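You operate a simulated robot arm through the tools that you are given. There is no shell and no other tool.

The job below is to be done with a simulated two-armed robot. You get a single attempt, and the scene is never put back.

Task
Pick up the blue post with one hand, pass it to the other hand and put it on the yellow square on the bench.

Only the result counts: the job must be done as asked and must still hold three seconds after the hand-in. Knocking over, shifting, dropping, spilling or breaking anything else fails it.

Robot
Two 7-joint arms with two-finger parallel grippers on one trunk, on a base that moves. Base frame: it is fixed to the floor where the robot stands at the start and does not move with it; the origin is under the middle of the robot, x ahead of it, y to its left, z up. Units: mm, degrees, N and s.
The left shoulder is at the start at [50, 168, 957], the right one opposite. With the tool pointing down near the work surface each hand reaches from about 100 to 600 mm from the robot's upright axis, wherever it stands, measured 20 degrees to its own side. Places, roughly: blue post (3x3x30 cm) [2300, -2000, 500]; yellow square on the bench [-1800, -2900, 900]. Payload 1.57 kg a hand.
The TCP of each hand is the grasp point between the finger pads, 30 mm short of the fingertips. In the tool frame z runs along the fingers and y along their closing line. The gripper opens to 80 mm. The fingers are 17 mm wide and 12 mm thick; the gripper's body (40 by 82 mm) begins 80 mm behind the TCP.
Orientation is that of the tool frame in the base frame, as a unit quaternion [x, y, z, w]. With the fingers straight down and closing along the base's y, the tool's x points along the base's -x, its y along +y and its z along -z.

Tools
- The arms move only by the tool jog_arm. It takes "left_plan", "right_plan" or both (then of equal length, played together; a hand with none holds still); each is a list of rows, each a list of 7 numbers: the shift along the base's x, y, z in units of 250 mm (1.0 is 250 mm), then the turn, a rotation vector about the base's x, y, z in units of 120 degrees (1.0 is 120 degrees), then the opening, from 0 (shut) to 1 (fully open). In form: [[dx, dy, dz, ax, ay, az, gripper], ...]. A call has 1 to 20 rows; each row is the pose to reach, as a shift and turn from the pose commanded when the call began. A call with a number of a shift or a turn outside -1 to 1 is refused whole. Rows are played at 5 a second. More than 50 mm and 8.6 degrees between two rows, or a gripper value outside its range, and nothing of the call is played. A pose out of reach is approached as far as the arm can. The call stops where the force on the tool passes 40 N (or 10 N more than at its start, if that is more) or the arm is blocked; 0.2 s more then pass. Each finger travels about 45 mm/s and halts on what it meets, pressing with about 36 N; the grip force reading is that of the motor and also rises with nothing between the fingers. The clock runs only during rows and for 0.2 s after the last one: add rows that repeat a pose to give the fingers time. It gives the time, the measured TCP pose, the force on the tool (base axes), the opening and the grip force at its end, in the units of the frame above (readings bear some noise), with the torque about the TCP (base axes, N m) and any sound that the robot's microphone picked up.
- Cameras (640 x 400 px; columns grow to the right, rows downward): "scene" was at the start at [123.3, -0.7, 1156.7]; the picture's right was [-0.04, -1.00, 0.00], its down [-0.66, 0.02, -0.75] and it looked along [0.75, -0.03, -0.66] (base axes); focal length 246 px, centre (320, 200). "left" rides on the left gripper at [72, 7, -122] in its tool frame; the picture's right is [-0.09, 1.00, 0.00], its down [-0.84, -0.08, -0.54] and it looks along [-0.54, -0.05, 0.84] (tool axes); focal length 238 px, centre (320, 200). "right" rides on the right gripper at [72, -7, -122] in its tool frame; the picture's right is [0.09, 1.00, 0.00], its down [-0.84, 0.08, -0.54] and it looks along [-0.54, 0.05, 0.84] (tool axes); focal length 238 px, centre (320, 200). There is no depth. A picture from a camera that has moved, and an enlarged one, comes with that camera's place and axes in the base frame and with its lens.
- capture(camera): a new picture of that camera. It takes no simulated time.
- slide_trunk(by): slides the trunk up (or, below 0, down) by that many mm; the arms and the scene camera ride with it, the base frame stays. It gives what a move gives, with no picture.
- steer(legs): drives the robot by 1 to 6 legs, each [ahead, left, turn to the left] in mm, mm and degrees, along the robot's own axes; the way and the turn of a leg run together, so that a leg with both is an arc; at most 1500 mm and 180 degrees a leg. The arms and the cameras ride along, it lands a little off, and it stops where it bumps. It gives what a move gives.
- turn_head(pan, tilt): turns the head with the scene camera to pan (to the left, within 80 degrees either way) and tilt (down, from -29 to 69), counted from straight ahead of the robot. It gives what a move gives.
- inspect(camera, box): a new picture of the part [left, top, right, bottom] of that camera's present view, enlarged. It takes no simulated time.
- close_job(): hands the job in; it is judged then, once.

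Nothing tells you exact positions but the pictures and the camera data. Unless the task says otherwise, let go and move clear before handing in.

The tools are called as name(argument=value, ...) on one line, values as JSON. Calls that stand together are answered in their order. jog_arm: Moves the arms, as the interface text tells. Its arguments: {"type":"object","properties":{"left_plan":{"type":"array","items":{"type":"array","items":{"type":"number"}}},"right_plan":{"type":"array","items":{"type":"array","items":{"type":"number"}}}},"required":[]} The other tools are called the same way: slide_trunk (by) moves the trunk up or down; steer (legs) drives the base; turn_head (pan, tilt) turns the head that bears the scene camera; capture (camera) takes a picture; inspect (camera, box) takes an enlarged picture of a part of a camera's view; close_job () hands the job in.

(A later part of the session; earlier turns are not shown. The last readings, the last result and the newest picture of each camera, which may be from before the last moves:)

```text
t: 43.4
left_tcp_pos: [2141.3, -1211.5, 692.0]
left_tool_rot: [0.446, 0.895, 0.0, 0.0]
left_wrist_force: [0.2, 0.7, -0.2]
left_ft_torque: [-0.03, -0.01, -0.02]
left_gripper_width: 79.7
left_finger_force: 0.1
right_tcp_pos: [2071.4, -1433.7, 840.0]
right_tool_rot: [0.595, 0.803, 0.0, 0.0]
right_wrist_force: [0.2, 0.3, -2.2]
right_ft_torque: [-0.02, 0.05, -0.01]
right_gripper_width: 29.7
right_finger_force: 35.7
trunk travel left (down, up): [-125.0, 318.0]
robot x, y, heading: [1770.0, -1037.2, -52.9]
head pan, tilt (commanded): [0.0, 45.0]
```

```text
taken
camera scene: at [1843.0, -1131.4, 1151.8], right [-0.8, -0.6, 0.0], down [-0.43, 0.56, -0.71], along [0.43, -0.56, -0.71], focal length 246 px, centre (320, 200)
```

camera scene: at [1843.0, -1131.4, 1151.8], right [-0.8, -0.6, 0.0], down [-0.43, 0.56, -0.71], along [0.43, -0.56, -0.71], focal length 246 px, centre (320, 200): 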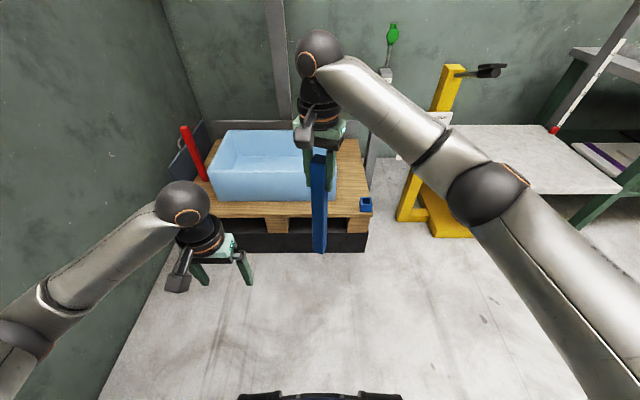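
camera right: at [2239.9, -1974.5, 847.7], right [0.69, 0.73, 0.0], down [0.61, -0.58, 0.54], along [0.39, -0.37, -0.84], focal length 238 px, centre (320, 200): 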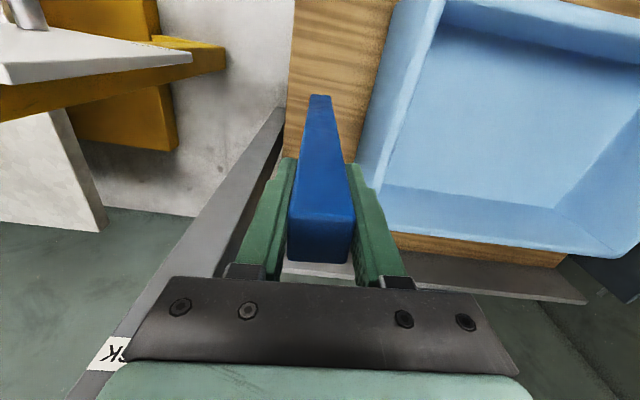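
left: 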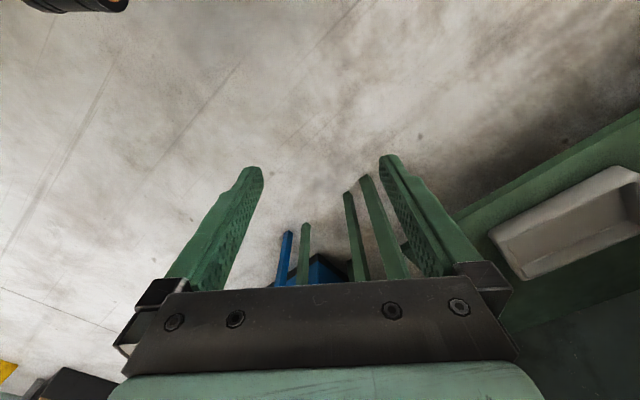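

The post hangs vertically in front of me at about 500 mm ahead, centred. I'll turn the post 50° to the left and swing the left hand to a near-horizontal pose pointing right-ahead, waiting about 190 mm short of the post.

jog_arm(left_plan=[[0.001, -0.017, 0.013, -0.0538, -0.0065, -0.0353, 1], [0.002, -0.034, 0.027, -0.1077, -0.013, -0.0707, 1], [0.0035, -0.051, 0.04, -0.1615, -0.0196, -0.106, 1], [0.005, -0.068, 0.053, -0.2154, -0.0261, -0.1414, 1], [0.006, -0.085, 0.067, -0.2692, -0.0326, -0.1767, 1], [0.007, -0.1025, 0.08, -0.323, -0.0391, -0.212, 1], [0.008, -0.12, 0.093, -0.3769, -0.0456, -0.2474, 1], [0.009, -0.137, 0.107, -0.4307, -0.0521, -0.2827, 1], [0.0105, -0.154, 0.12, -0.4846, -0.0587, -0.3181, 1], [0.012, -0.171, 0.133, -0.5384, -0.0652, -0.3534, 1], [0.013, -0.188, 0.147, -0.5923, -0.0717, -0.3888, 1], [0.014, -0.205, 0.16, -0.6461, -0.0782, -0.4241, 1], [0.014, -0.205, 0.16, -0.6461, -0.0782, -0.4241, 1]], right_plan=[[0, 0, 0, 0, 0, 0.0347, 0], [0, 0, 0, 0, 0, 0.0694, 0], [0, 0, 0, 0, 0, 0.1042, 0], [0, 0, 0, 0, 0, 0.1389, 0], [0, 0, 0, 0, 0, 0.1736, 0], [0, 0, 0, 0, 0, 0.2083, 0], [0, 0, 0, 0, 0, 0.2431, 0], [0, 0, 0, 0, 0, 0.2778, 0], [0, 0, 0, 0, 0, 0.3125, 0], [0, 0, 0, 0, 0, 0.3472, 0], [0, 0, 0, 0, 0, 0.382, 0], [0, 0, 0, 0, 0, 0.4167, 0], [0, 0, 0, 0, 0, 0.4167, 0]])

capture(camera="scene")

capture(camera="left")

```text
t: 46.2
left_tcp_pos: [2146.6, -1261.8, 731.6]
left_tool_rot: [0.661, 0.438, -0.508, 0.335]
left_wrist_force: [-0.9, -0.1, -0.3]
left_ft_torque: [0.0, 0.02, -0.02]
left_gripper_width: 80.0
left_finger_force: 0.0
right_tcp_pos: [2070.3, -1436.1, 839.7]
right_tool_rot: [0.199, 0.98, 0.001, 0.0]
right_wrist_force: [0.3, -0.2, -2.6]
right_ft_torque: [-0.02, -0.01, 0.02]
right_gripper_width: 29.7
right_finger_force: 36.2
trunk travel left (down, up): [-125.0, 318.0]
robot x, y, heading: [1767.2, -1037.9, -52.9]
head pan, tilt (commanded): [0.0, 45.0]
```

```text
taken
camera scene: at [1843.0, -1131.4, 1151.8], right [-0.8, -0.6, 0.0], down [-0.43, 0.56, -0.71], along [0.43, -0.56, -0.71], focal length 246 px, centre (320, 200)
```

scene: 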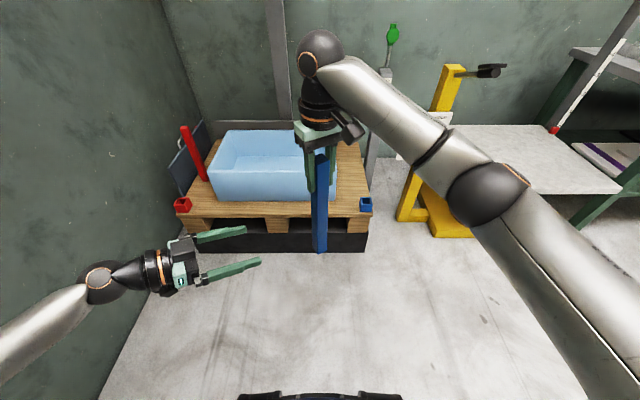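

```text
taken
camera left: at [2206.2, -1139.2, 694.5], right [0.91, -0.41, 0.09], down [0.05, 0.31, 0.95], along [-0.42, -0.86, 0.3], focal length 238 px, centre (320, 200)
```

left: 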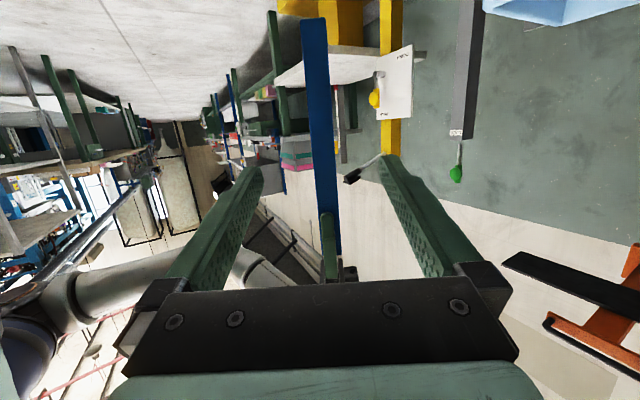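

The left hand is in place: open, pointing at the post, 189 mm away, and the post looks vertical with its foot at (2073, -1436, 581). I'll slide the left hand straight in at mid-height on the post.

jog_arm(left_plan=[[-0.05, -0.115, 0, 0, 0, 0, 1], [-0.11, -0.252, 0, 0, 0, 0, 1], [-0.17, -0.39, 0, 0, 0, 0, 1], [-0.225, -0.515, 0, 0, 0, 0, 1], [-0.27, -0.618, 0, 0, 0, 0, 1], [-0.302, -0.692, 0, 0, 0, 0, 1], [-0.302, -0.692, 0, 0, 0, 0, 1]])

capture(camera="scene")

capture(camera="left")

```text
t: 47.8
left_tcp_pos: [2070.9, -1436.0, 731.1]
left_tool_rot: [0.661, 0.438, -0.508, 0.335]
left_wrist_force: [-0.4, 0.0, -0.1]
left_ft_torque: [0.0, 0.02, 0.01]
left_gripper_width: 80.0
left_finger_force: 0.1
right_tcp_pos: [2070.5, -1435.1, 839.6]
right_tool_rot: [0.2, 0.98, 0.0, -0.001]
right_wrist_force: [-0.1, -0.5, -3.3]
right_ft_torque: [0.03, -0.01, 0.03]
right_gripper_width: 30.0
right_finger_force: 36.5
trunk travel left (down, up): [-125.0, 318.0]
robot x, y, heading: [1771.5, -1035.9, -52.9]
head pan, tilt (commanded): [0.0, 45.0]
```

```text
taken
camera scene: at [1843.0, -1131.5, 1151.8], right [-0.8, -0.6, 0.0], down [-0.43, 0.56, -0.71], along [0.43, -0.56, -0.71], focal length 246 px, centre (320, 200)
```

scene: 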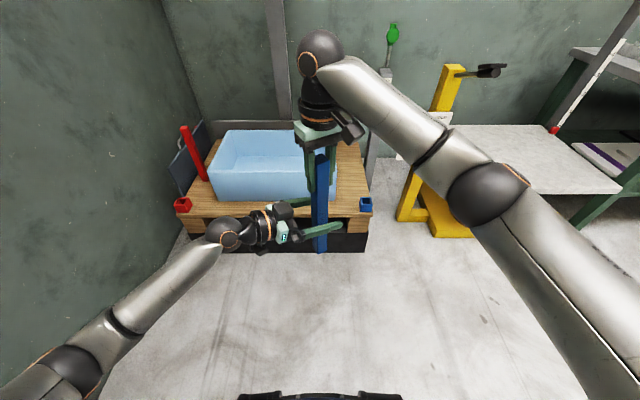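

```text
taken
camera left: at [2130.5, -1312.1, 694.5], right [0.91, -0.41, 0.09], down [0.05, 0.31, 0.95], along [-0.42, -0.86, 0.3], focal length 238 px, centre (320, 200)
```

left: 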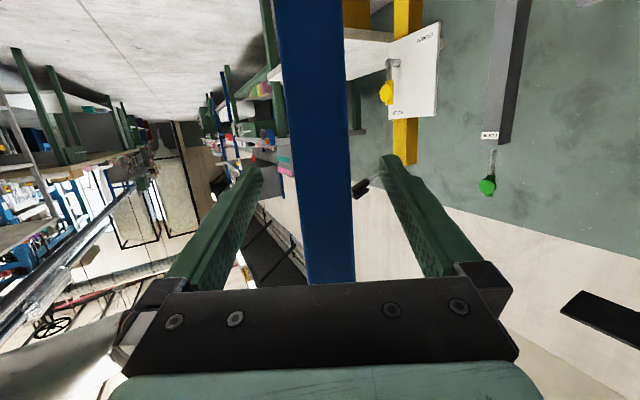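

The post is centred between the left fingers. I'll close the left gripper while the right keeps holding, then check both grip readings.

jog_arm(left_plan=[[0, 0, 0, 0, 0, 0, 0.6], [0, 0, 0, 0, 0, 0, 0.3], [0, 0, 0, 0, 0, 0, 0], [0, 0, 0, 0, 0, 0, 0], [0, 0, 0, 0, 0, 0, 0], [0, 0, 0, 0, 0, 0, 0], [0, 0, 0, 0, 0, 0, 0]])

capture(camera="left")

inspect(camera="scene", box=[200, 100, 420, 280])

```text
t: 49.4
left_tcp_pos: [2072.4, -1436.1, 732.2]
left_tool_rot: [0.661, 0.439, -0.508, 0.336]
left_wrist_force: [10.6, -9.6, -1.1]
left_ft_torque: [0.33, 0.51, -0.07]
left_gripper_width: 29.7
left_finger_force: 36.1
right_tcp_pos: [2070.1, -1435.7, 840.6]
right_tool_rot: [0.2, 0.98, 0.001, -0.002]
right_wrist_force: [-11.6, 10.0, 0.9]
right_ft_torque: [0.7, 0.74, 0.04]
right_gripper_width: 30.0
right_finger_force: 36.2
trunk travel left (down, up): [-125.0, 318.0]
robot x, y, heading: [1767.1, -1034.8, -52.9]
head pan, tilt (commanded): [0.0, 45.0]
```

```text
taken
camera left: at [2131.6, -1311.8, 694.5], right [0.91, -0.41, 0.09], down [0.05, 0.31, 0.95], along [-0.42, -0.86, 0.3], focal length 238 px, centre (320, 200)
```

left: 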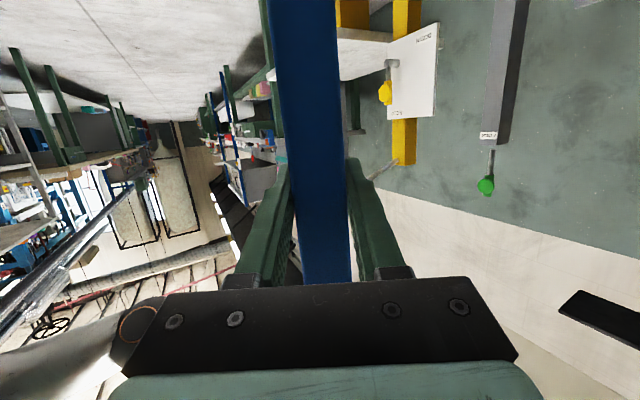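

```text
2.22 times, centred on (310, 190) of scene
camera zoom: at [1843.0, -1131.4, 1151.8], right [-0.8, -0.6, 0.0], down [-0.43, 0.56, -0.71], along [0.43, -0.56, -0.71], focal length 546 px, centre (342, 222)
```

zoom: 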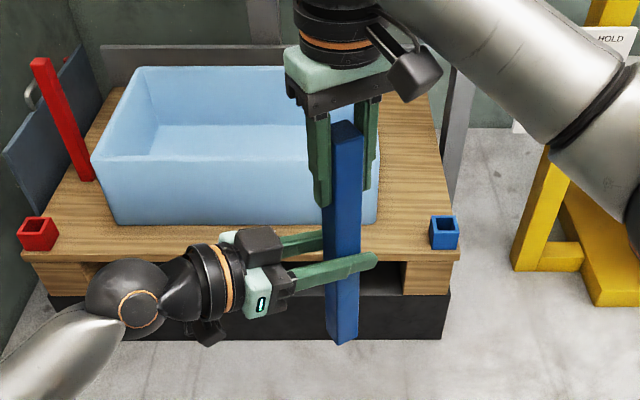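

Both hands are gripping at 29.7 and 30.0 mm, about 36 N each, with only a small side load between them. I'll open the right hand and keep the left still.

jog_arm(right_plan=[[0, 0, 0, 0, 0, 0, 0.5], [0, 0, 0, 0, 0, 0, 0.8], [0, 0, 0, 0, 0, 0, 1], [0, 0, 0, 0, 0, 0, 1], [0, 0, 0, 0, 0, 0, 1]])

capture(camera="right")

inspect(camera="scene", box=[200, 100, 420, 280])

```text
t: 50.6
left_tcp_pos: [2071.1, -1434.1, 731.5]
left_tool_rot: [0.661, 0.438, -0.509, 0.336]
left_wrist_force: [-0.1, 0.0, -0.4]
left_ft_torque: [0.01, -0.02, -0.01]
left_gripper_width: 29.9
left_finger_force: 36.0
right_tcp_pos: [2070.6, -1436.2, 840.3]
right_tool_rot: [0.201, 0.98, 0.001, 0.0]
right_wrist_force: [-0.2, -0.3, -0.2]
right_ft_torque: [0.02, -0.03, -0.02]
right_gripper_width: 80.1
right_finger_force: 0.0
trunk travel left (down, up): [-125.0, 318.0]
robot x, y, heading: [1769.1, -1037.7, -52.9]
head pan, tilt (commanded): [0.0, 45.0]
```

```text
taken
camera right: at [2001.4, -1413.8, 961.6], right [0.31, 0.95, 0.0], down [0.8, -0.26, 0.54], along [0.52, -0.17, -0.84], focal length 238 px, centre (320, 200)
```

right: 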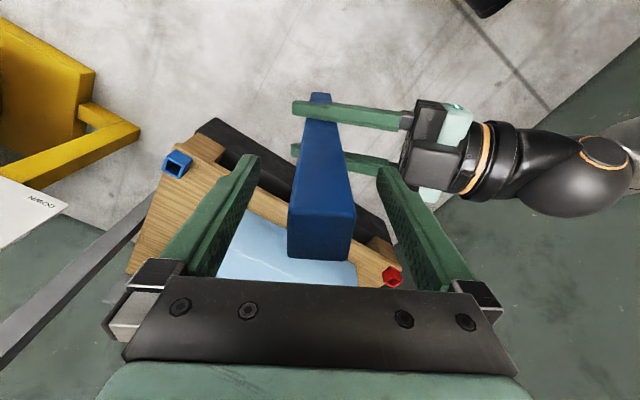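

```text
2.22 times, centred on (310, 190) of scene
camera zoom: at [1843.0, -1131.4, 1151.8], right [-0.8, -0.6, 0.0], down [-0.43, 0.56, -0.71], along [0.43, -0.56, -0.71], focal length 546 px, centre (342, 222)
```

zoom: 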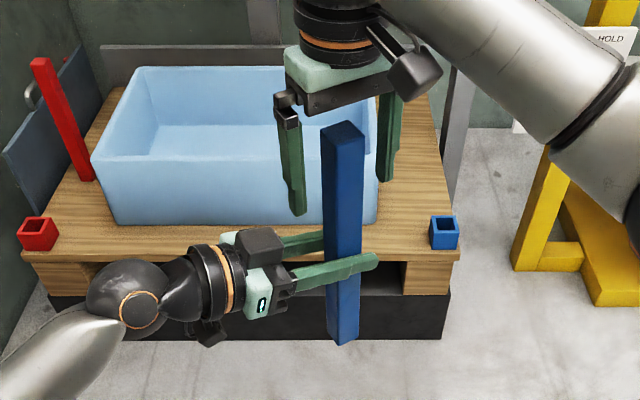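

The left hand alone holds the post and the right is open and unloaded. I'll raise the right hand clear of the post top and tuck it back to the right.

jog_arm(right_plan=[[0, 0, 0.1, 0, 0, 0, 1], [0, 0, 0.25, 0, 0, 0, 1], [0, 0, 0.4, 0, 0, 0, 1], [0, 0, 0.52, 0, 0, 0, 1], [-0.1, -0.075, 0.52, 0, 0, 0, 1], [-0.25, -0.188, 0.52, 0, 0, 0, 1], [-0.4, -0.3, 0.5, 0, 0, 0, 1], [-0.55, -0.41, 0.4, 0, 0, 0, 1], [-0.65, -0.4, 0.28, 0, 0, 0, 1], [-0.74, -0.3, 0.14, 0, 0, 0, 1], [-0.83, -0.2, 0, 0, 0, 0, 1], [-0.9, -0.09, -0.1, 0, 0, 0, 1], [-0.97, 0.02, -0.16, 0, 0, 0, 1], [-0.97, 0.02, -0.16, 0, 0, 0, 1]])

capture(camera="scene")

capture(camera="left")

```text
refused: row 8 steps farther than a row can; nothing moved
```

```text
taken
camera scene: at [1843.0, -1131.4, 1151.8], right [-0.8, -0.6, 0.0], down [-0.43, 0.56, -0.71], along [0.43, -0.56, -0.71], focal length 246 px, centre (320, 200)
```

scene: 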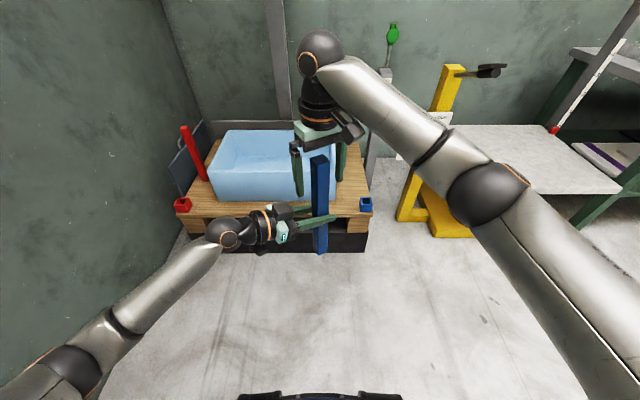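

```text
taken
camera left: at [2130.6, -1311.8, 694.5], right [0.91, -0.41, 0.09], down [0.05, 0.31, 0.95], along [-0.42, -0.86, 0.3], focal length 238 px, centre (320, 200)
```

left: 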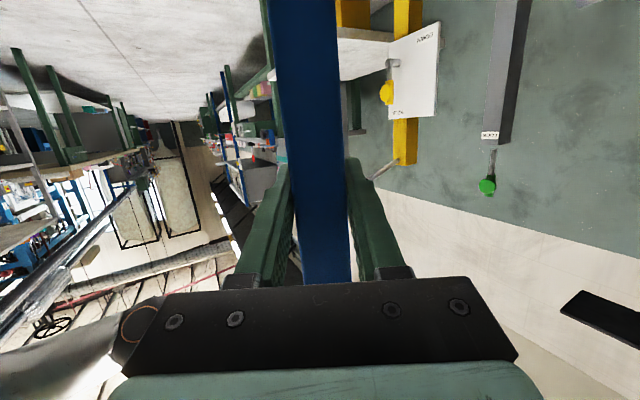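

One row stepped too far, so nothing moved. I'll resend it with smaller steps.

jog_arm(right_plan=[[0, 0, 0.1, 0, 0, 0, 1], [0, 0, 0.25, 0, 0, 0, 1], [0, 0, 0.4, 0, 0, 0, 1], [0, 0, 0.52, 0, 0, 0, 1], [-0.1, -0.075, 0.52, 0, 0, 0, 1], [-0.23, -0.17, 0.52, 0, 0, 0, 1], [-0.36, -0.27, 0.5, 0, 0, 0, 1], [-0.48, -0.34, 0.43, 0, 0, 0, 1], [-0.59, -0.36, 0.32, 0, 0, 0, 1], [-0.68, -0.3, 0.2, 0, 0, 0, 1], [-0.77, -0.22, 0.08, 0, 0, 0, 1], [-0.86, -0.12, -0.02, 0, 0, 0, 1], [-0.93, -0.04, -0.1, 0, 0, 0, 1], [-0.97, 0.02, -0.16, 0, 0, 0, 1], [-0.97, 0.02, -0.16, 0, 0, 0, 1]])

capture(camera="scene")

capture(camera="left")

```text
t: 53.8
left_tcp_pos: [2071.3, -1435.3, 730.9]
left_tool_rot: [0.661, 0.438, -0.508, 0.335]
left_wrist_force: [0.6, -0.1, 1.0]
left_ft_torque: [-0.02, 0.03, 0.02]
left_gripper_width: 29.8
left_finger_force: 36.1
right_tcp_pos: [1826.5, -1429.8, 797.8]
right_tool_rot: [0.2, 0.98, -0.001, 0.0]
right_wrist_force: [0.6, -0.1, 0.0]
right_ft_torque: [0.0, 0.03, -0.03]
right_gripper_width: 79.6
right_finger_force: 0.0
trunk travel left (down, up): [-125.0, 318.0]
robot x, y, heading: [1769.1, -1035.7, -53.0]
head pan, tilt (commanded): [0.0, 45.0]
```

```text
taken
camera scene: at [1843.0, -1131.4, 1151.8], right [-0.8, -0.6, 0.0], down [-0.43, 0.56, -0.71], along [0.43, -0.56, -0.71], focal length 246 px, centre (320, 200)
```

scene: 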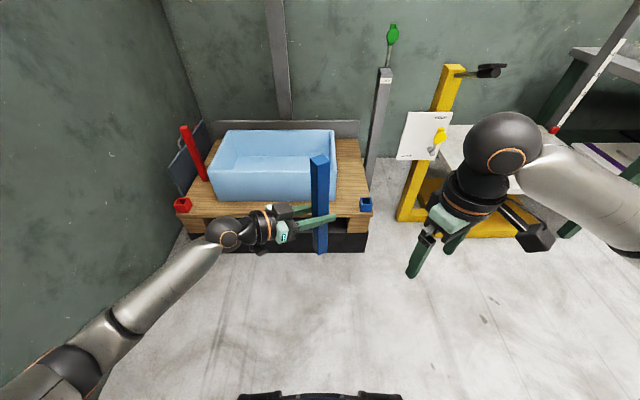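

```text
taken
camera left: at [2130.6, -1311.8, 694.5], right [0.91, -0.41, 0.09], down [0.05, 0.31, 0.95], along [-0.42, -0.86, 0.3], focal length 238 px, centre (320, 200)
```

left: 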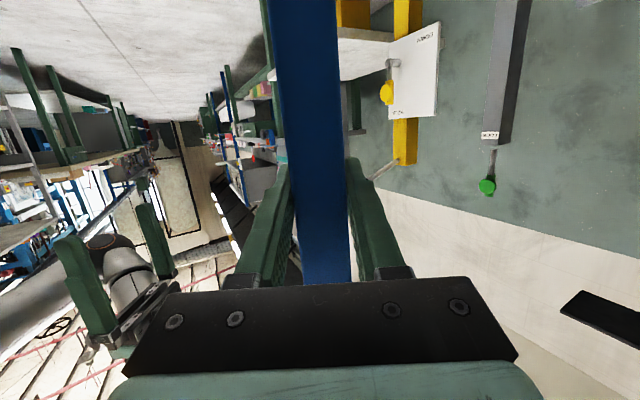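

The left hand now holds the post alone and the right is tucked away. The bench lies behind and to the right, so I'll turn right about 90° to face along the aisle between the shelf and the far benches and look ahead.

steer(legs=[[0, 0, -90]])

turn_head(pan=0, tilt=20)

capture(camera="scene")

turn_head(pan=45, tilt=20)

capture(camera="scene")

turn_head(pan=-40, tilt=20)

capture(camera="scene")

```text
t: 58.1
left_tcp_pos: [1365.5, -1327.3, 731.0]
left_tool_rot: [0.776, -0.167, -0.594, -0.129]
left_wrist_force: [-1.1, 0.3, -0.4]
left_ft_torque: [-0.01, -0.04, -0.01]
left_gripper_width: 29.7
left_finger_force: 35.9
right_tcp_pos: [1374.9, -1083.8, 799.8]
right_tool_rot: [0.841, 0.542, 0.001, -0.001]
right_wrist_force: [0.4, 0.1, -0.9]
right_ft_torque: [0.03, 0.01, -0.01]
right_gripper_width: 79.9
right_finger_force: 0.0
trunk travel left (down, up): [-125.0, 318.0]
robot x, y, heading: [1772.5, -1038.9, -144.1]
head pan, tilt (commanded): [0.0, 45.0]
```

```text
t: 59.0
left_tcp_pos: [1365.4, -1327.5, 730.7]
left_tool_rot: [0.776, -0.167, -0.595, -0.129]
left_wrist_force: [-0.2, 0.1, 0.4]
left_ft_torque: [-0.01, 0.03, -0.01]
left_gripper_width: 29.6
left_finger_force: 35.9
right_tcp_pos: [1375.5, -1085.4, 798.0]
right_tool_rot: [0.841, 0.541, 0.0, 0.0]
right_wrist_force: [-0.6, -0.3, 1.4]
right_ft_torque: [-0.02, 0.01, -0.02]
right_gripper_width: 80.1
right_finger_force: 0.1
trunk travel left (down, up): [-125.0, 318.0]
robot x, y, heading: [1771.2, -1038.5, -143.9]
head pan, tilt (commanded): [0.0, 20.0]
```

```text
taken
camera scene: at [1661.7, -1112.1, 1190.4], right [-0.58, 0.81, 0.0], down [0.28, 0.2, -0.94], along [-0.76, -0.55, -0.34], focal length 246 px, centre (320, 200)
```

scene: 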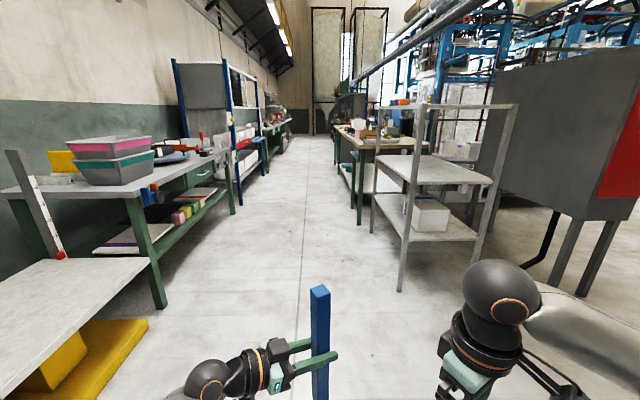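

```text
t: 60.1
left_tcp_pos: [1365.2, -1328.4, 731.4]
left_tool_rot: [0.776, -0.167, -0.595, -0.129]
left_wrist_force: [0.1, -0.3, 0.0]
left_ft_torque: [-0.01, 0.03, 0.03]
left_gripper_width: 29.5
left_finger_force: 36.1
right_tcp_pos: [1374.5, -1083.9, 798.8]
right_tool_rot: [0.841, 0.542, 0.0, 0.0]
right_wrist_force: [0.5, 0.8, -0.6]
right_ft_torque: [0.02, -0.06, -0.03]
right_gripper_width: 80.2
right_finger_force: 0.0
trunk travel left (down, up): [-125.0, 318.0]
robot x, y, heading: [1771.1, -1032.4, -144.4]
head pan, tilt (commanded): [45.0, 20.0]
```

```text
taken
camera scene: at [1722.2, -1149.7, 1190.5], right [-0.99, 0.16, 0.0], down [0.06, 0.34, -0.94], along [-0.15, -0.93, -0.34], focal length 246 px, centre (320, 200)
```

scene: 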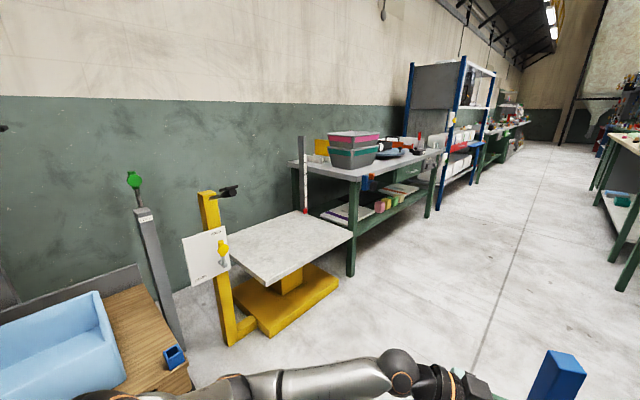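

```text
t: 61.7
left_tcp_pos: [1364.8, -1327.9, 732.7]
left_tool_rot: [0.776, -0.167, -0.595, -0.13]
left_wrist_force: [-0.1, -0.3, -0.3]
left_ft_torque: [0.0, 0.0, 0.05]
left_gripper_width: 29.7
left_finger_force: 35.8
right_tcp_pos: [1375.5, -1084.1, 798.2]
right_tool_rot: [0.841, 0.542, 0.0, 0.0]
right_wrist_force: [-0.2, 1.4, 0.2]
right_ft_torque: [-0.02, 0.02, 0.01]
right_gripper_width: 80.2
right_finger_force: 0.1
trunk travel left (down, up): [-125.0, 318.0]
robot x, y, heading: [1770.7, -1036.7, -144.4]
head pan, tilt (commanded): [-40.0, 20.0]
```

```text
taken
camera scene: at [1644.4, -1050.9, 1190.5], right [0.07, 1.0, 0.0], down [0.34, -0.03, -0.94], along [-0.94, 0.07, -0.34], focal length 246 px, centre (320, 200)
```

scene: 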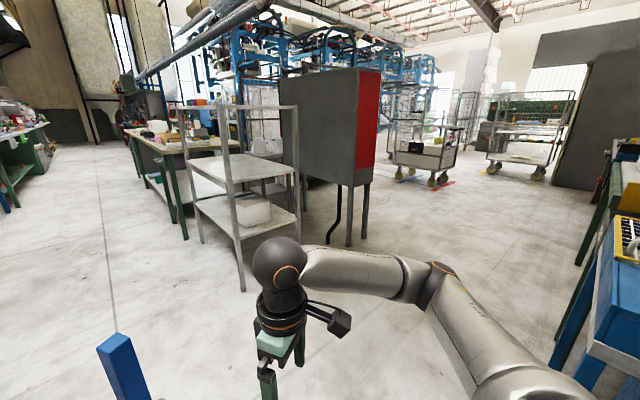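

The aisle is clear. The bench with the wooden top stands on the right past the wire shelf, with its near-left leg at about (-700, -2280). I'll drive down the middle of the aisle, keeping a bit to the left.

steer(legs=[[1400, 215, 1.1], [1200, 0, 0]])

turn_head(pan=-25, tilt=22)

capture(camera="scene")

capture(camera="left")

```text
t: 74.5
left_tcp_pos: [-583.1, -3076.6, 730.9]
left_tool_rot: [0.778, -0.154, -0.597, -0.119]
left_wrist_force: [0.2, -0.4, 0.9]
left_ft_torque: [0.0, -0.03, 0.03]
left_gripper_width: 29.9
left_finger_force: 35.8
right_tcp_pos: [-580.1, -2832.1, 797.1]
right_tool_rot: [0.832, 0.555, 0.001, 0.0]
right_wrist_force: [-0.1, -0.1, 0.6]
right_ft_torque: [0.0, 0.0, -0.01]
right_gripper_width: 80.2
right_finger_force: 0.0
trunk travel left (down, up): [-125.0, 318.0]
robot x, y, heading: [-186.4, -2768.6, -142.5]
head pan, tilt (commanded): [-40.0, 20.0]
```

```text
t: 75.2
left_tcp_pos: [-582.7, -3075.3, 731.8]
left_tool_rot: [0.779, -0.154, -0.597, -0.119]
left_wrist_force: [0.2, 0.2, 0.5]
left_ft_torque: [-0.01, -0.02, -0.03]
left_gripper_width: 29.7
left_finger_force: 35.6
right_tcp_pos: [-580.5, -2831.7, 797.6]
right_tool_rot: [0.831, 0.556, 0.0, 0.001]
right_wrist_force: [0.0, -0.2, 0.0]
right_ft_torque: [0.05, 0.0, 0.02]
right_gripper_width: 80.0
right_finger_force: 0.1
trunk travel left (down, up): [-125.0, 318.0]
robot x, y, heading: [-184.8, -2770.7, -142.5]
head pan, tilt (commanded): [-25.0, 22.0]
```

```text
taken
camera scene: at [-310.1, -2813.4, 1187.3], right [-0.22, 0.98, 0.0], down [0.37, 0.08, -0.93], along [-0.91, -0.2, -0.37], focal length 246 px, centre (320, 200)
```

scene: 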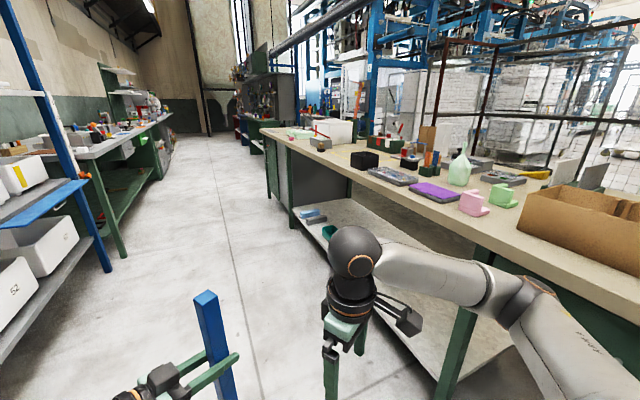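

```text
taken
camera left: at [-458.5, -3133.3, 694.4], right [-0.4, -0.91, 0.09], down [0.31, -0.05, 0.95], along [-0.86, 0.41, 0.3], focal length 238 px, centre (320, 200)
```

left: 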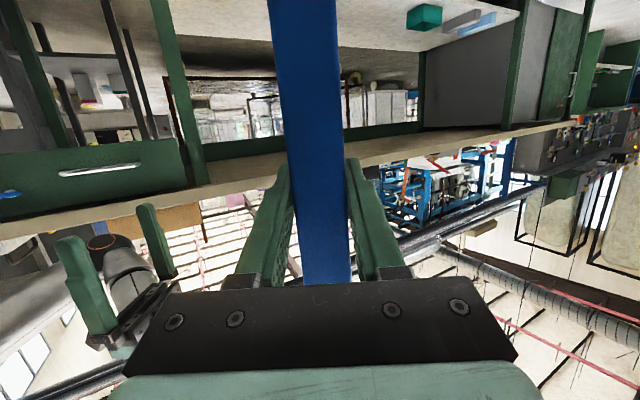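

I'm beside the bench now. I'll zoom in to look for the yellow square and the things around it.

inspect(camera="scene", box=[270, 100, 430, 220])

inspect(camera="scene", box=[400, 120, 640, 280])

```text
3.33 times, centred on (350, 160) of scene
camera zoom: at [-310.1, -2813.4, 1187.3], right [-0.22, 0.98, 0.0], down [0.37, 0.08, -0.93], along [-0.91, -0.2, -0.37], focal length 820 px, centre (220, 333)
```

zoom: 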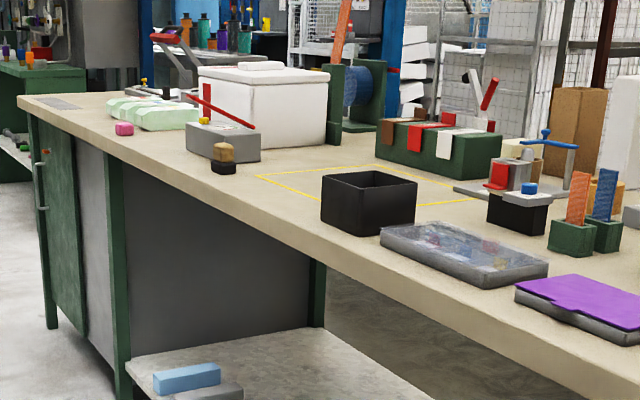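

```text
2.50 times, centred on (520, 200) of scene
camera zoom: at [-310.1, -2813.4, 1187.3], right [-0.22, 0.98, 0.0], down [0.37, 0.08, -0.93], along [-0.91, -0.2, -0.37], focal length 615 px, centre (-180, 200)
```

zoom: 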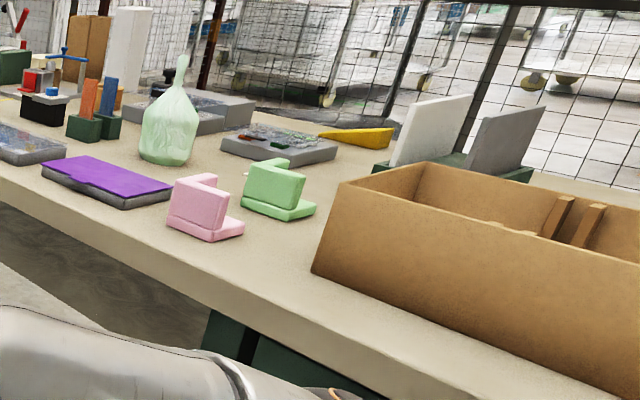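

The yellow square is a tape outline about 300 mm across near the bench's front edge, centred at roughly (-1740, -2880). A black open box sits at its near corner. I'll drive further along the aisle until I'm level with it.

steer(legs=[[1190, -10, 0]])

slide_trunk(by=250)

turn_head(pan=-70, tilt=35)

capture(camera="scene")

```text
t: 81.3
left_tcp_pos: [-1544.4, -3798.0, 730.9]
left_tool_rot: [0.778, -0.155, -0.597, -0.12]
left_wrist_force: [0.1, 0.6, 0.7]
left_ft_torque: [0.02, 0.01, 0.01]
left_gripper_width: 29.7
left_finger_force: 35.8
right_tcp_pos: [-1541.0, -3554.4, 797.4]
right_tool_rot: [0.832, 0.555, 0.0, 0.0]
right_wrist_force: [-0.3, 0.3, -0.9]
right_ft_torque: [-0.02, -0.02, -0.01]
right_gripper_width: 79.9
right_finger_force: 0.0
trunk travel left (down, up): [-125.0, 318.0]
robot x, y, heading: [-1146.3, -3498.5, -142.5]
head pan, tilt (commanded): [-25.0, 22.0]
```

```text
t: 83.9
left_tcp_pos: [-1542.8, -3798.0, 981.8]
left_tool_rot: [0.779, -0.154, -0.597, -0.119]
left_wrist_force: [0.0, 0.2, -2.3]
left_ft_torque: [0.04, -0.02, -0.02]
left_gripper_width: 29.9
left_finger_force: 36.1
right_tcp_pos: [-1540.8, -3555.0, 1049.6]
right_tool_rot: [0.832, 0.555, 0.0, 0.0]
right_wrist_force: [-0.2, -0.1, -0.3]
right_ft_torque: [-0.02, -0.02, -0.02]
right_gripper_width: 80.2
right_finger_force: 0.0
trunk travel left (down, up): [-375.0, 68.0]
robot x, y, heading: [-1146.5, -3495.8, -142.4]
head pan, tilt (commanded): [-25.0, 22.0]
```

```text
t: 85.0
left_tcp_pos: [-1543.4, -3798.8, 980.3]
left_tool_rot: [0.778, -0.154, -0.597, -0.119]
left_wrist_force: [0.4, 0.4, -2.8]
left_ft_torque: [0.0, 0.0, -0.02]
left_gripper_width: 29.6
left_finger_force: 36.3
right_tcp_pos: [-1541.2, -3555.9, 1048.2]
right_tool_rot: [0.832, 0.555, 0.0, 0.0]
right_wrist_force: [-0.2, 0.2, -0.2]
right_ft_torque: [0.01, -0.02, 0.02]
right_gripper_width: 79.8
right_finger_force: 0.0
trunk travel left (down, up): [-375.0, 68.0]
robot x, y, heading: [-1147.4, -3496.5, -142.6]
head pan, tilt (commanded): [-70.0, 35.0]
```

```text
taken
camera scene: at [-1254.0, -3469.9, 1416.7], right [0.54, 0.84, 0.0], down [0.48, -0.31, -0.82], along [-0.69, 0.44, -0.57], focal length 246 px, centre (320, 200)
```

scene: 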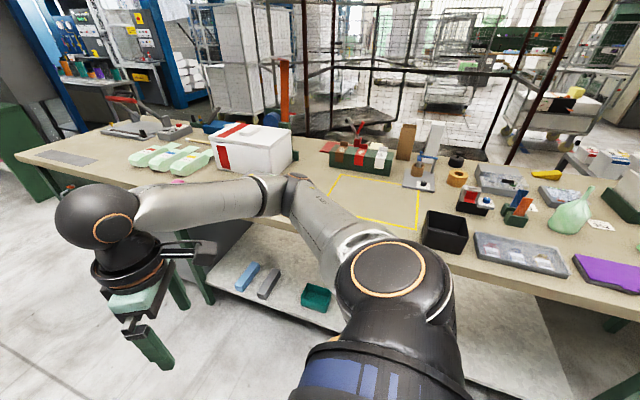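

I can see the yellow outline with the black box just outside or at its corner. I'll turn right 90° to face the bench squarely.

steer(legs=[[0, 0, -90.5]])

turn_head(pan=0, tilt=40)

capture(camera="scene")

capture(camera="left")

```text
t: 89.3
left_tcp_pos: [-1445.8, -3095.0, 981.5]
left_tool_rot: [-0.436, 0.663, 0.333, 0.509]
left_wrist_force: [-0.6, -0.4, -1.0]
left_ft_torque: [0.0, 0.05, -0.01]
left_gripper_width: 29.6
left_finger_force: 36.4
right_tcp_pos: [-1202.9, -3100.2, 1047.7]
right_tool_rot: [0.98, -0.201, 0.0, 0.0]
right_wrist_force: [0.3, 0.2, -0.2]
right_ft_torque: [0.0, -0.03, 0.03]
right_gripper_width: 79.9
right_finger_force: 0.0
trunk travel left (down, up): [-375.0, 68.0]
robot x, y, heading: [-1148.0, -3496.6, 126.7]
head pan, tilt (commanded): [-70.0, 35.0]
```

```text
t: 90.7
left_tcp_pos: [-1446.5, -3095.2, 980.7]
left_tool_rot: [-0.436, 0.663, 0.334, 0.509]
left_wrist_force: [0.2, -0.6, -2.3]
left_ft_torque: [0.01, -0.02, 0.03]
left_gripper_width: 29.6
left_finger_force: 36.4
right_tcp_pos: [-1201.4, -3101.3, 1046.8]
right_tool_rot: [0.979, -0.202, 0.0, 0.0]
right_wrist_force: [0.4, 0.8, 0.7]
right_ft_torque: [0.01, 0.02, -0.03]
right_gripper_width: 79.9
right_finger_force: 0.2
trunk travel left (down, up): [-375.0, 68.0]
robot x, y, heading: [-1145.2, -3492.8, 126.5]
head pan, tilt (commanded): [0.0, 40.0]
```

```text
taken
camera scene: at [-1222.6, -3392.4, 1409.1], right [0.8, 0.6, 0.0], down [0.38, -0.52, -0.77], along [-0.46, 0.61, -0.64], focal length 246 px, centre (320, 200)
```

scene: 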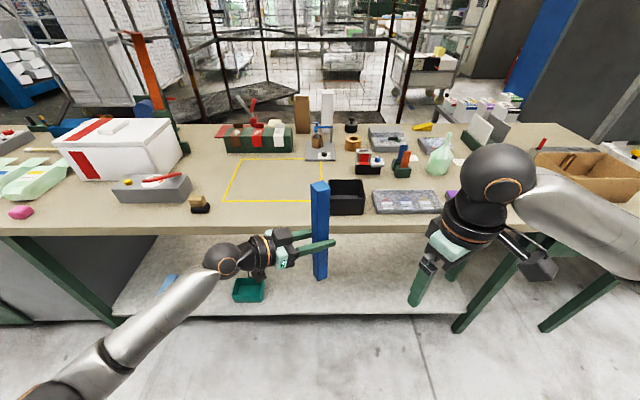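

```text
taken
camera left: at [-1505.5, -3217.4, 944.4], right [-0.9, 0.42, 0.09], down [-0.05, -0.31, 0.95], along [0.42, 0.85, 0.3], focal length 238 px, centre (320, 200)
```

left: 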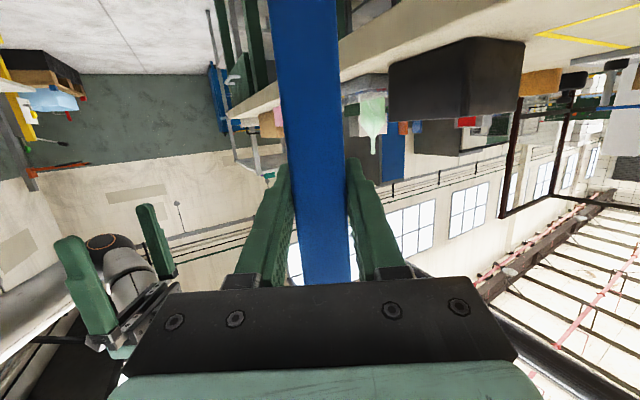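

inspect(camera="scene", box=[180, 130, 400, 250])

```text
2.91 times, centred on (290, 190) of scene
camera zoom: at [-1222.6, -3392.4, 1409.1], right [0.8, 0.6, 0.0], down [0.38, -0.52, -0.77], along [-0.46, 0.61, -0.64], focal length 715 px, centre (407, 229)
```

zoom: 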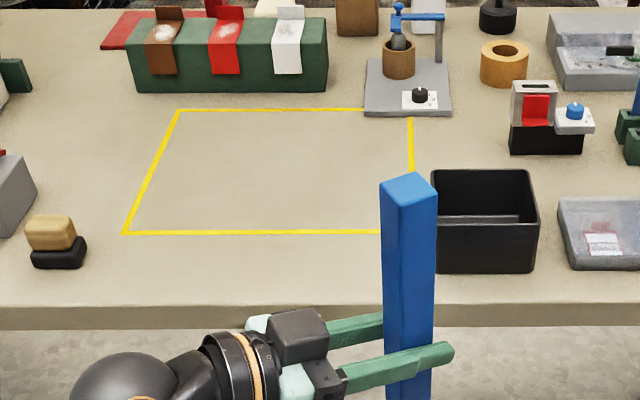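

Facing the bench now, the yellow outline's centre is about (-1796, -2890), with the bench top at z≈890. The black box stands just right of the outline. I'll raise the post well above the bench, turn the left hand to point more forward, and pull the right hand back out of the way.

jog_arm(left_plan=[[0, 0, 0.09, 0, 0, 0, 0], [0, 0, 0.2, 0, 0, 0.01, 0], [-0.03, -0.022, 0.32, 0, 0, 0.05, 0], [-0.1, -0.075, 0.42, 0, 0, 0.1, 0], [-0.18, -0.134, 0.5, 0, 0, 0.15, 0], [-0.26, -0.194, 0.556, 0, 0, 0.2, 0], [-0.318, -0.237, 0.556, 0, 0, 0.25, 0], [-0.318, -0.237, 0.556, 0, 0, 0.25, 0]], right_plan=[[0.05, 0, 0.02, 0, 0, 0, 1], [0.13, 0.001, 0.05, 0, 0, 0, 1], [0.22, 0.003, 0.08, 0, 0, 0, 1], [0.31, 0.005, 0.11, 0, 0, 0, 1], [0.4, 0.007, 0.14, 0, 0, 0, 1], [0.48, 0.008, 0.17, 0, 0, 0, 1], [0.547, 0.009, 0.17, 0, 0, 0, 1], [0.547, 0.009, 0.17, 0, 0, 0, 1]])

capture(camera="scene")

capture(camera="left")

```text
t: 92.5
left_tcp_pos: [-1527.1, -3155.1, 1121.7]
left_tool_rot: [0.593, -0.527, -0.454, -0.406]
left_wrist_force: [-0.7, 0.9, -1.6]
left_ft_torque: [0.02, -0.01, -0.03]
left_gripper_width: 29.8
left_finger_force: 36.2
right_tcp_pos: [-1064.6, -3098.8, 1089.3]
right_tool_rot: [0.98, -0.201, 0.0, 0.001]
right_wrist_force: [0.5, 0.5, -0.5]
right_ft_torque: [-0.03, 0.02, 0.03]
right_gripper_width: 79.8
right_finger_force: 0.0
trunk travel left (down, up): [-375.0, 68.0]
robot x, y, heading: [-1143.5, -3497.4, 126.7]
head pan, tilt (commanded): [0.0, 40.0]
```

```text
taken
camera scene: at [-1222.9, -3392.4, 1409.1], right [0.8, 0.6, 0.0], down [0.38, -0.52, -0.77], along [-0.46, 0.61, -0.64], focal length 246 px, centre (320, 200)
```

scene: 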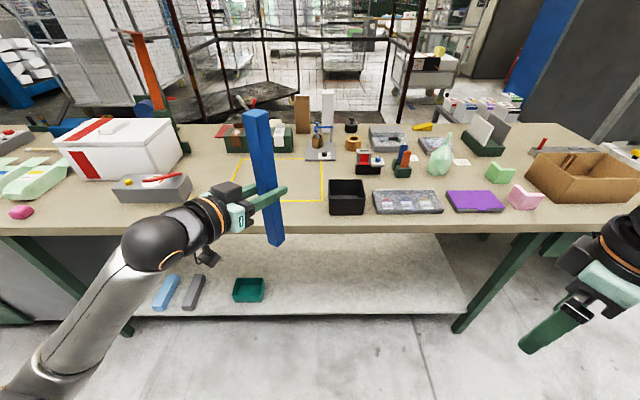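

```text
taken
camera left: at [-1516.1, -3291.2, 1083.6], right [-0.99, -0.09, 0.09], down [0.11, -0.3, 0.95], along [-0.06, 0.95, 0.3], focal length 238 px, centre (320, 200)
```

left: 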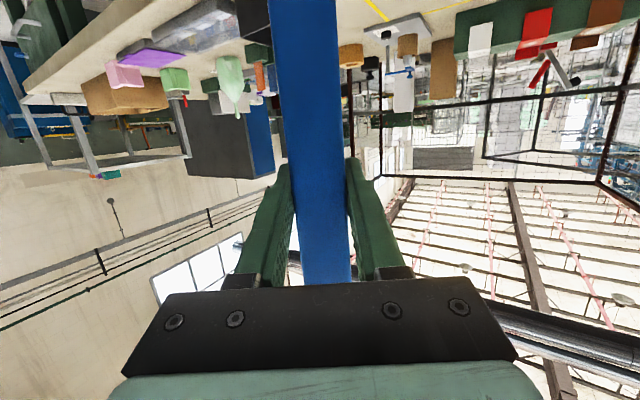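

The post hangs clear at foot z≈971. I'll drive ahead 290 mm so the square comes within comfortable reach, leaving a gap to the bench.

steer(legs=[[290, 0, 0]])

turn_head(pan=12, tilt=48)

capture(camera="scene")

```text
t: 94.5
left_tcp_pos: [-1703.6, -2919.3, 1119.6]
left_tool_rot: [0.594, -0.527, -0.454, -0.404]
left_wrist_force: [0.3, -0.8, -2.1]
left_ft_torque: [0.0, 0.01, 0.03]
left_gripper_width: 29.5
left_finger_force: 35.4
right_tcp_pos: [-1242.0, -2863.3, 1089.8]
right_tool_rot: [0.979, -0.202, 0.001, 0.0]
right_wrist_force: [0.3, 0.0, 0.3]
right_ft_torque: [-0.02, -0.01, 0.0]
right_gripper_width: 80.0
right_finger_force: 0.2
trunk travel left (down, up): [-375.0, 68.0]
robot x, y, heading: [-1322.6, -3258.7, 127.0]
head pan, tilt (commanded): [0.0, 40.0]
```

```text
t: 95.2
left_tcp_pos: [-1702.1, -2920.8, 1119.8]
left_tool_rot: [0.594, -0.527, -0.454, -0.404]
left_wrist_force: [0.1, -0.2, -2.2]
left_ft_torque: [0.02, -0.03, 0.0]
left_gripper_width: 29.7
left_finger_force: 35.7
right_tcp_pos: [-1242.6, -2863.5, 1089.8]
right_tool_rot: [0.98, -0.201, 0.0, 0.0]
right_wrist_force: [-0.2, 0.0, 0.1]
right_ft_torque: [0.0, 0.01, 0.0]
right_gripper_width: 80.2
right_finger_force: 0.0
trunk travel left (down, up): [-375.0, 68.0]
robot x, y, heading: [-1324.0, -3260.4, 127.1]
head pan, tilt (commanded): [12.0, 48.0]
```

```text
taken
camera scene: at [-1407.4, -3173.3, 1397.7], right [0.66, 0.75, 0.0], down [0.56, -0.49, -0.67], along [-0.5, 0.44, -0.74], focal length 246 px, centre (320, 200)
```

scene: 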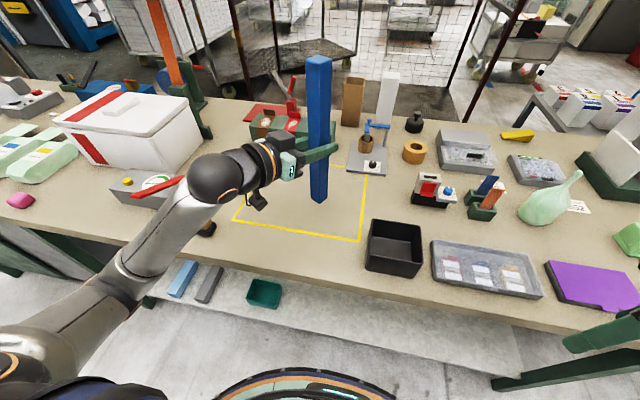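

inspect(camera="scene", box=[200, 120, 400, 260])

capture(camera="left")

```text
2.86 times, centred on (300, 190) of scene
camera zoom: at [-1407.4, -3173.3, 1397.7], right [0.66, 0.75, 0.0], down [0.56, -0.49, -0.67], along [-0.5, 0.44, -0.74], focal length 702 px, centre (377, 229)
```

zoom: 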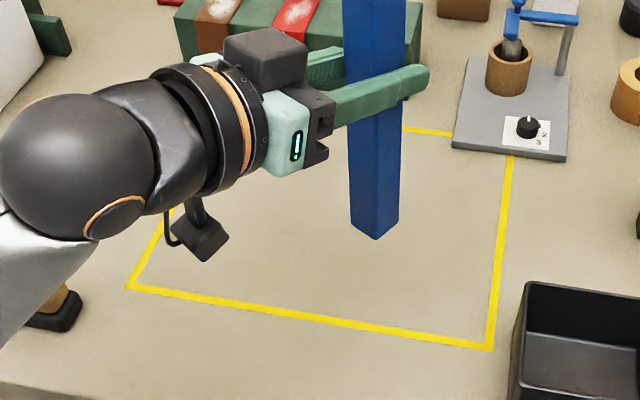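

```text
taken
camera left: at [-1692.6, -3056.7, 1083.5], right [-0.99, -0.09, 0.09], down [0.11, -0.29, 0.95], along [-0.06, 0.95, 0.3], focal length 238 px, centre (320, 200)
```

left: 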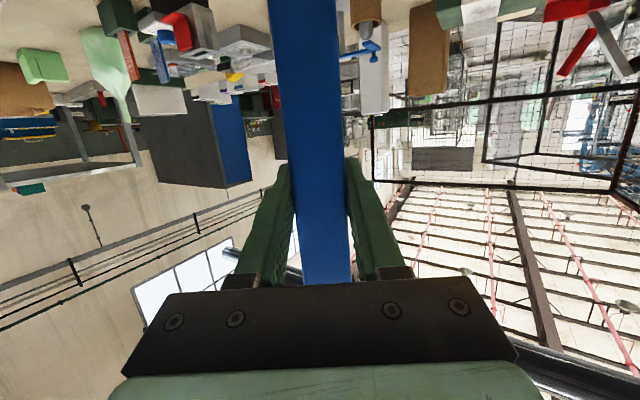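

Two views agree on the square's centre at about (-1805, -2877) and the bench top at z≈880. The post is over the square's front part now, so I'll move it to the centre and lower it to about 20 mm above the surface.

jog_arm(left_plan=[[-0.1, 0.042, 0, 0, 0, 0, 0], [-0.21, 0.088, 0, 0, 0, 0, 0], [-0.32, 0.134, 0, 0, 0, 0, 0], [-0.412, 0.172, 0, 0, 0, 0, 0], [-0.412, 0.172, -0.09, 0, 0, 0, 0], [-0.412, 0.172, -0.18, 0, 0, 0, 0], [-0.412, 0.172, -0.28, 0, 0, 0, 0], [-0.412, 0.172, -0.28, 0, 0, 0, 0]])

capture(camera="scene")

inspect(camera="scene", box=[200, 100, 400, 250])

capture(camera="left")

```text
t: 97.0
left_tcp_pos: [-1807.9, -2877.5, 1050.9]
left_tool_rot: [0.594, -0.526, -0.455, -0.404]
left_wrist_force: [0.9, 0.2, -2.8]
left_ft_torque: [-0.01, 0.0, 0.01]
left_gripper_width: 29.9
left_finger_force: 36.3
right_tcp_pos: [-1241.8, -2864.0, 1090.1]
right_tool_rot: [0.98, -0.201, 0.0, 0.001]
right_wrist_force: [0.3, -0.1, -0.3]
right_ft_torque: [0.01, -0.01, -0.01]
right_gripper_width: 80.2
right_finger_force: 0.1
trunk travel left (down, up): [-375.0, 68.0]
robot x, y, heading: [-1323.6, -3260.3, 126.8]
head pan, tilt (commanded): [12.0, 48.0]
```

```text
taken
camera scene: at [-1407.4, -3173.3, 1397.6], right [0.66, 0.75, 0.0], down [0.56, -0.49, -0.67], along [-0.5, 0.44, -0.74], focal length 246 px, centre (320, 200)
```

scene: 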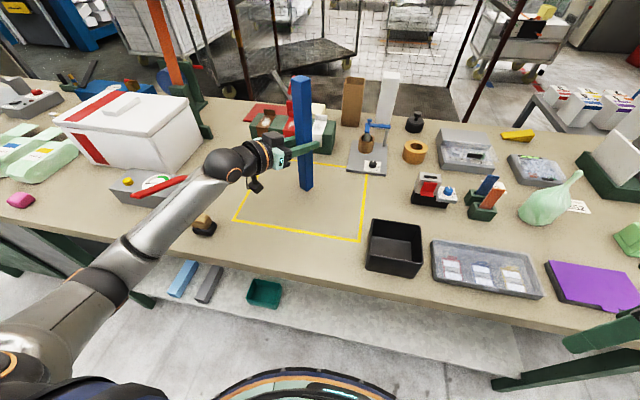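

```text
2.67 times, centred on (300, 175) of scene
camera zoom: at [-1407.4, -3173.3, 1397.6], right [0.66, 0.75, 0.0], down [0.56, -0.49, -0.67], along [-0.5, 0.44, -0.74], focal length 656 px, centre (373, 267)
```

zoom: 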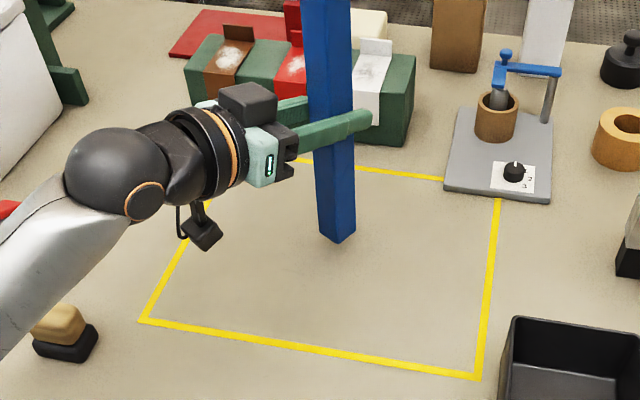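

```text
taken
camera left: at [-1797.3, -3013.6, 1013.4], right [-0.99, -0.09, 0.09], down [0.11, -0.29, 0.95], along [-0.06, 0.95, 0.3], focal length 238 px, centre (320, 200)
```

left: 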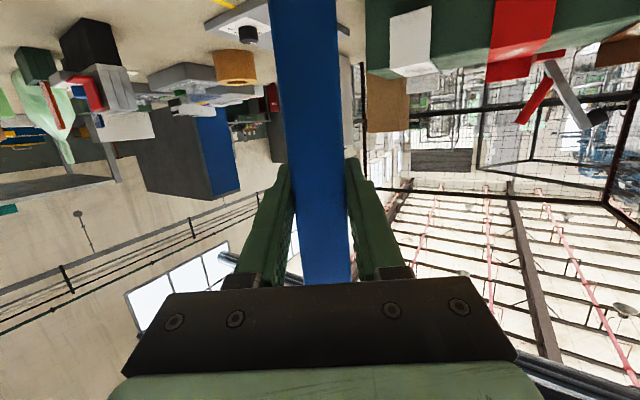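

The post is over the square's middle with its foot about 20 mm above the surface. I'll lower it in small steps while watching the force.

jog_arm(left_plan=[[0, 0, -0.02, 0, 0, 0, 0], [0, 0, -0.04, 0, 0, 0, 0], [0, 0, -0.056, 0, 0, 0, 0], [0, 0, -0.056, 0, 0, 0, 0]])

inspect(camera="scene", box=[240, 130, 370, 220])

```text
t: 98.0
left_tcp_pos: [-1806.0, -2878.1, 1036.4]
left_tool_rot: [0.594, -0.527, -0.454, -0.404]
left_wrist_force: [0.6, 0.2, -1.9]
left_ft_torque: [0.0, 0.01, -0.02]
left_gripper_width: 29.7
left_finger_force: 36.3
right_tcp_pos: [-1241.7, -2864.4, 1089.5]
right_tool_rot: [0.98, -0.201, -0.001, 0.0]
right_wrist_force: [0.3, -0.6, -0.4]
right_ft_torque: [0.04, 0.02, -0.01]
right_gripper_width: 79.9
right_finger_force: 0.0
trunk travel left (down, up): [-375.0, 68.0]
robot x, y, heading: [-1324.6, -3258.8, 127.0]
head pan, tilt (commanded): [12.0, 48.0]
```

```text
4.44 times, centred on (305, 175) of scene
camera zoom: at [-1407.5, -3173.3, 1397.6], right [0.66, 0.75, 0.0], down [0.56, -0.49, -0.67], along [-0.5, 0.44, -0.74], focal length 1093 px, centre (387, 311)
```

zoom: 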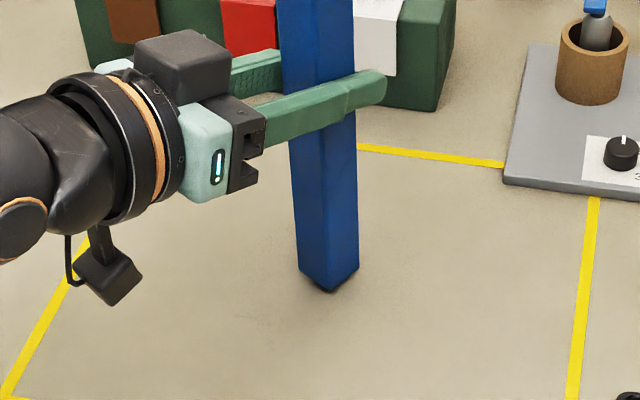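

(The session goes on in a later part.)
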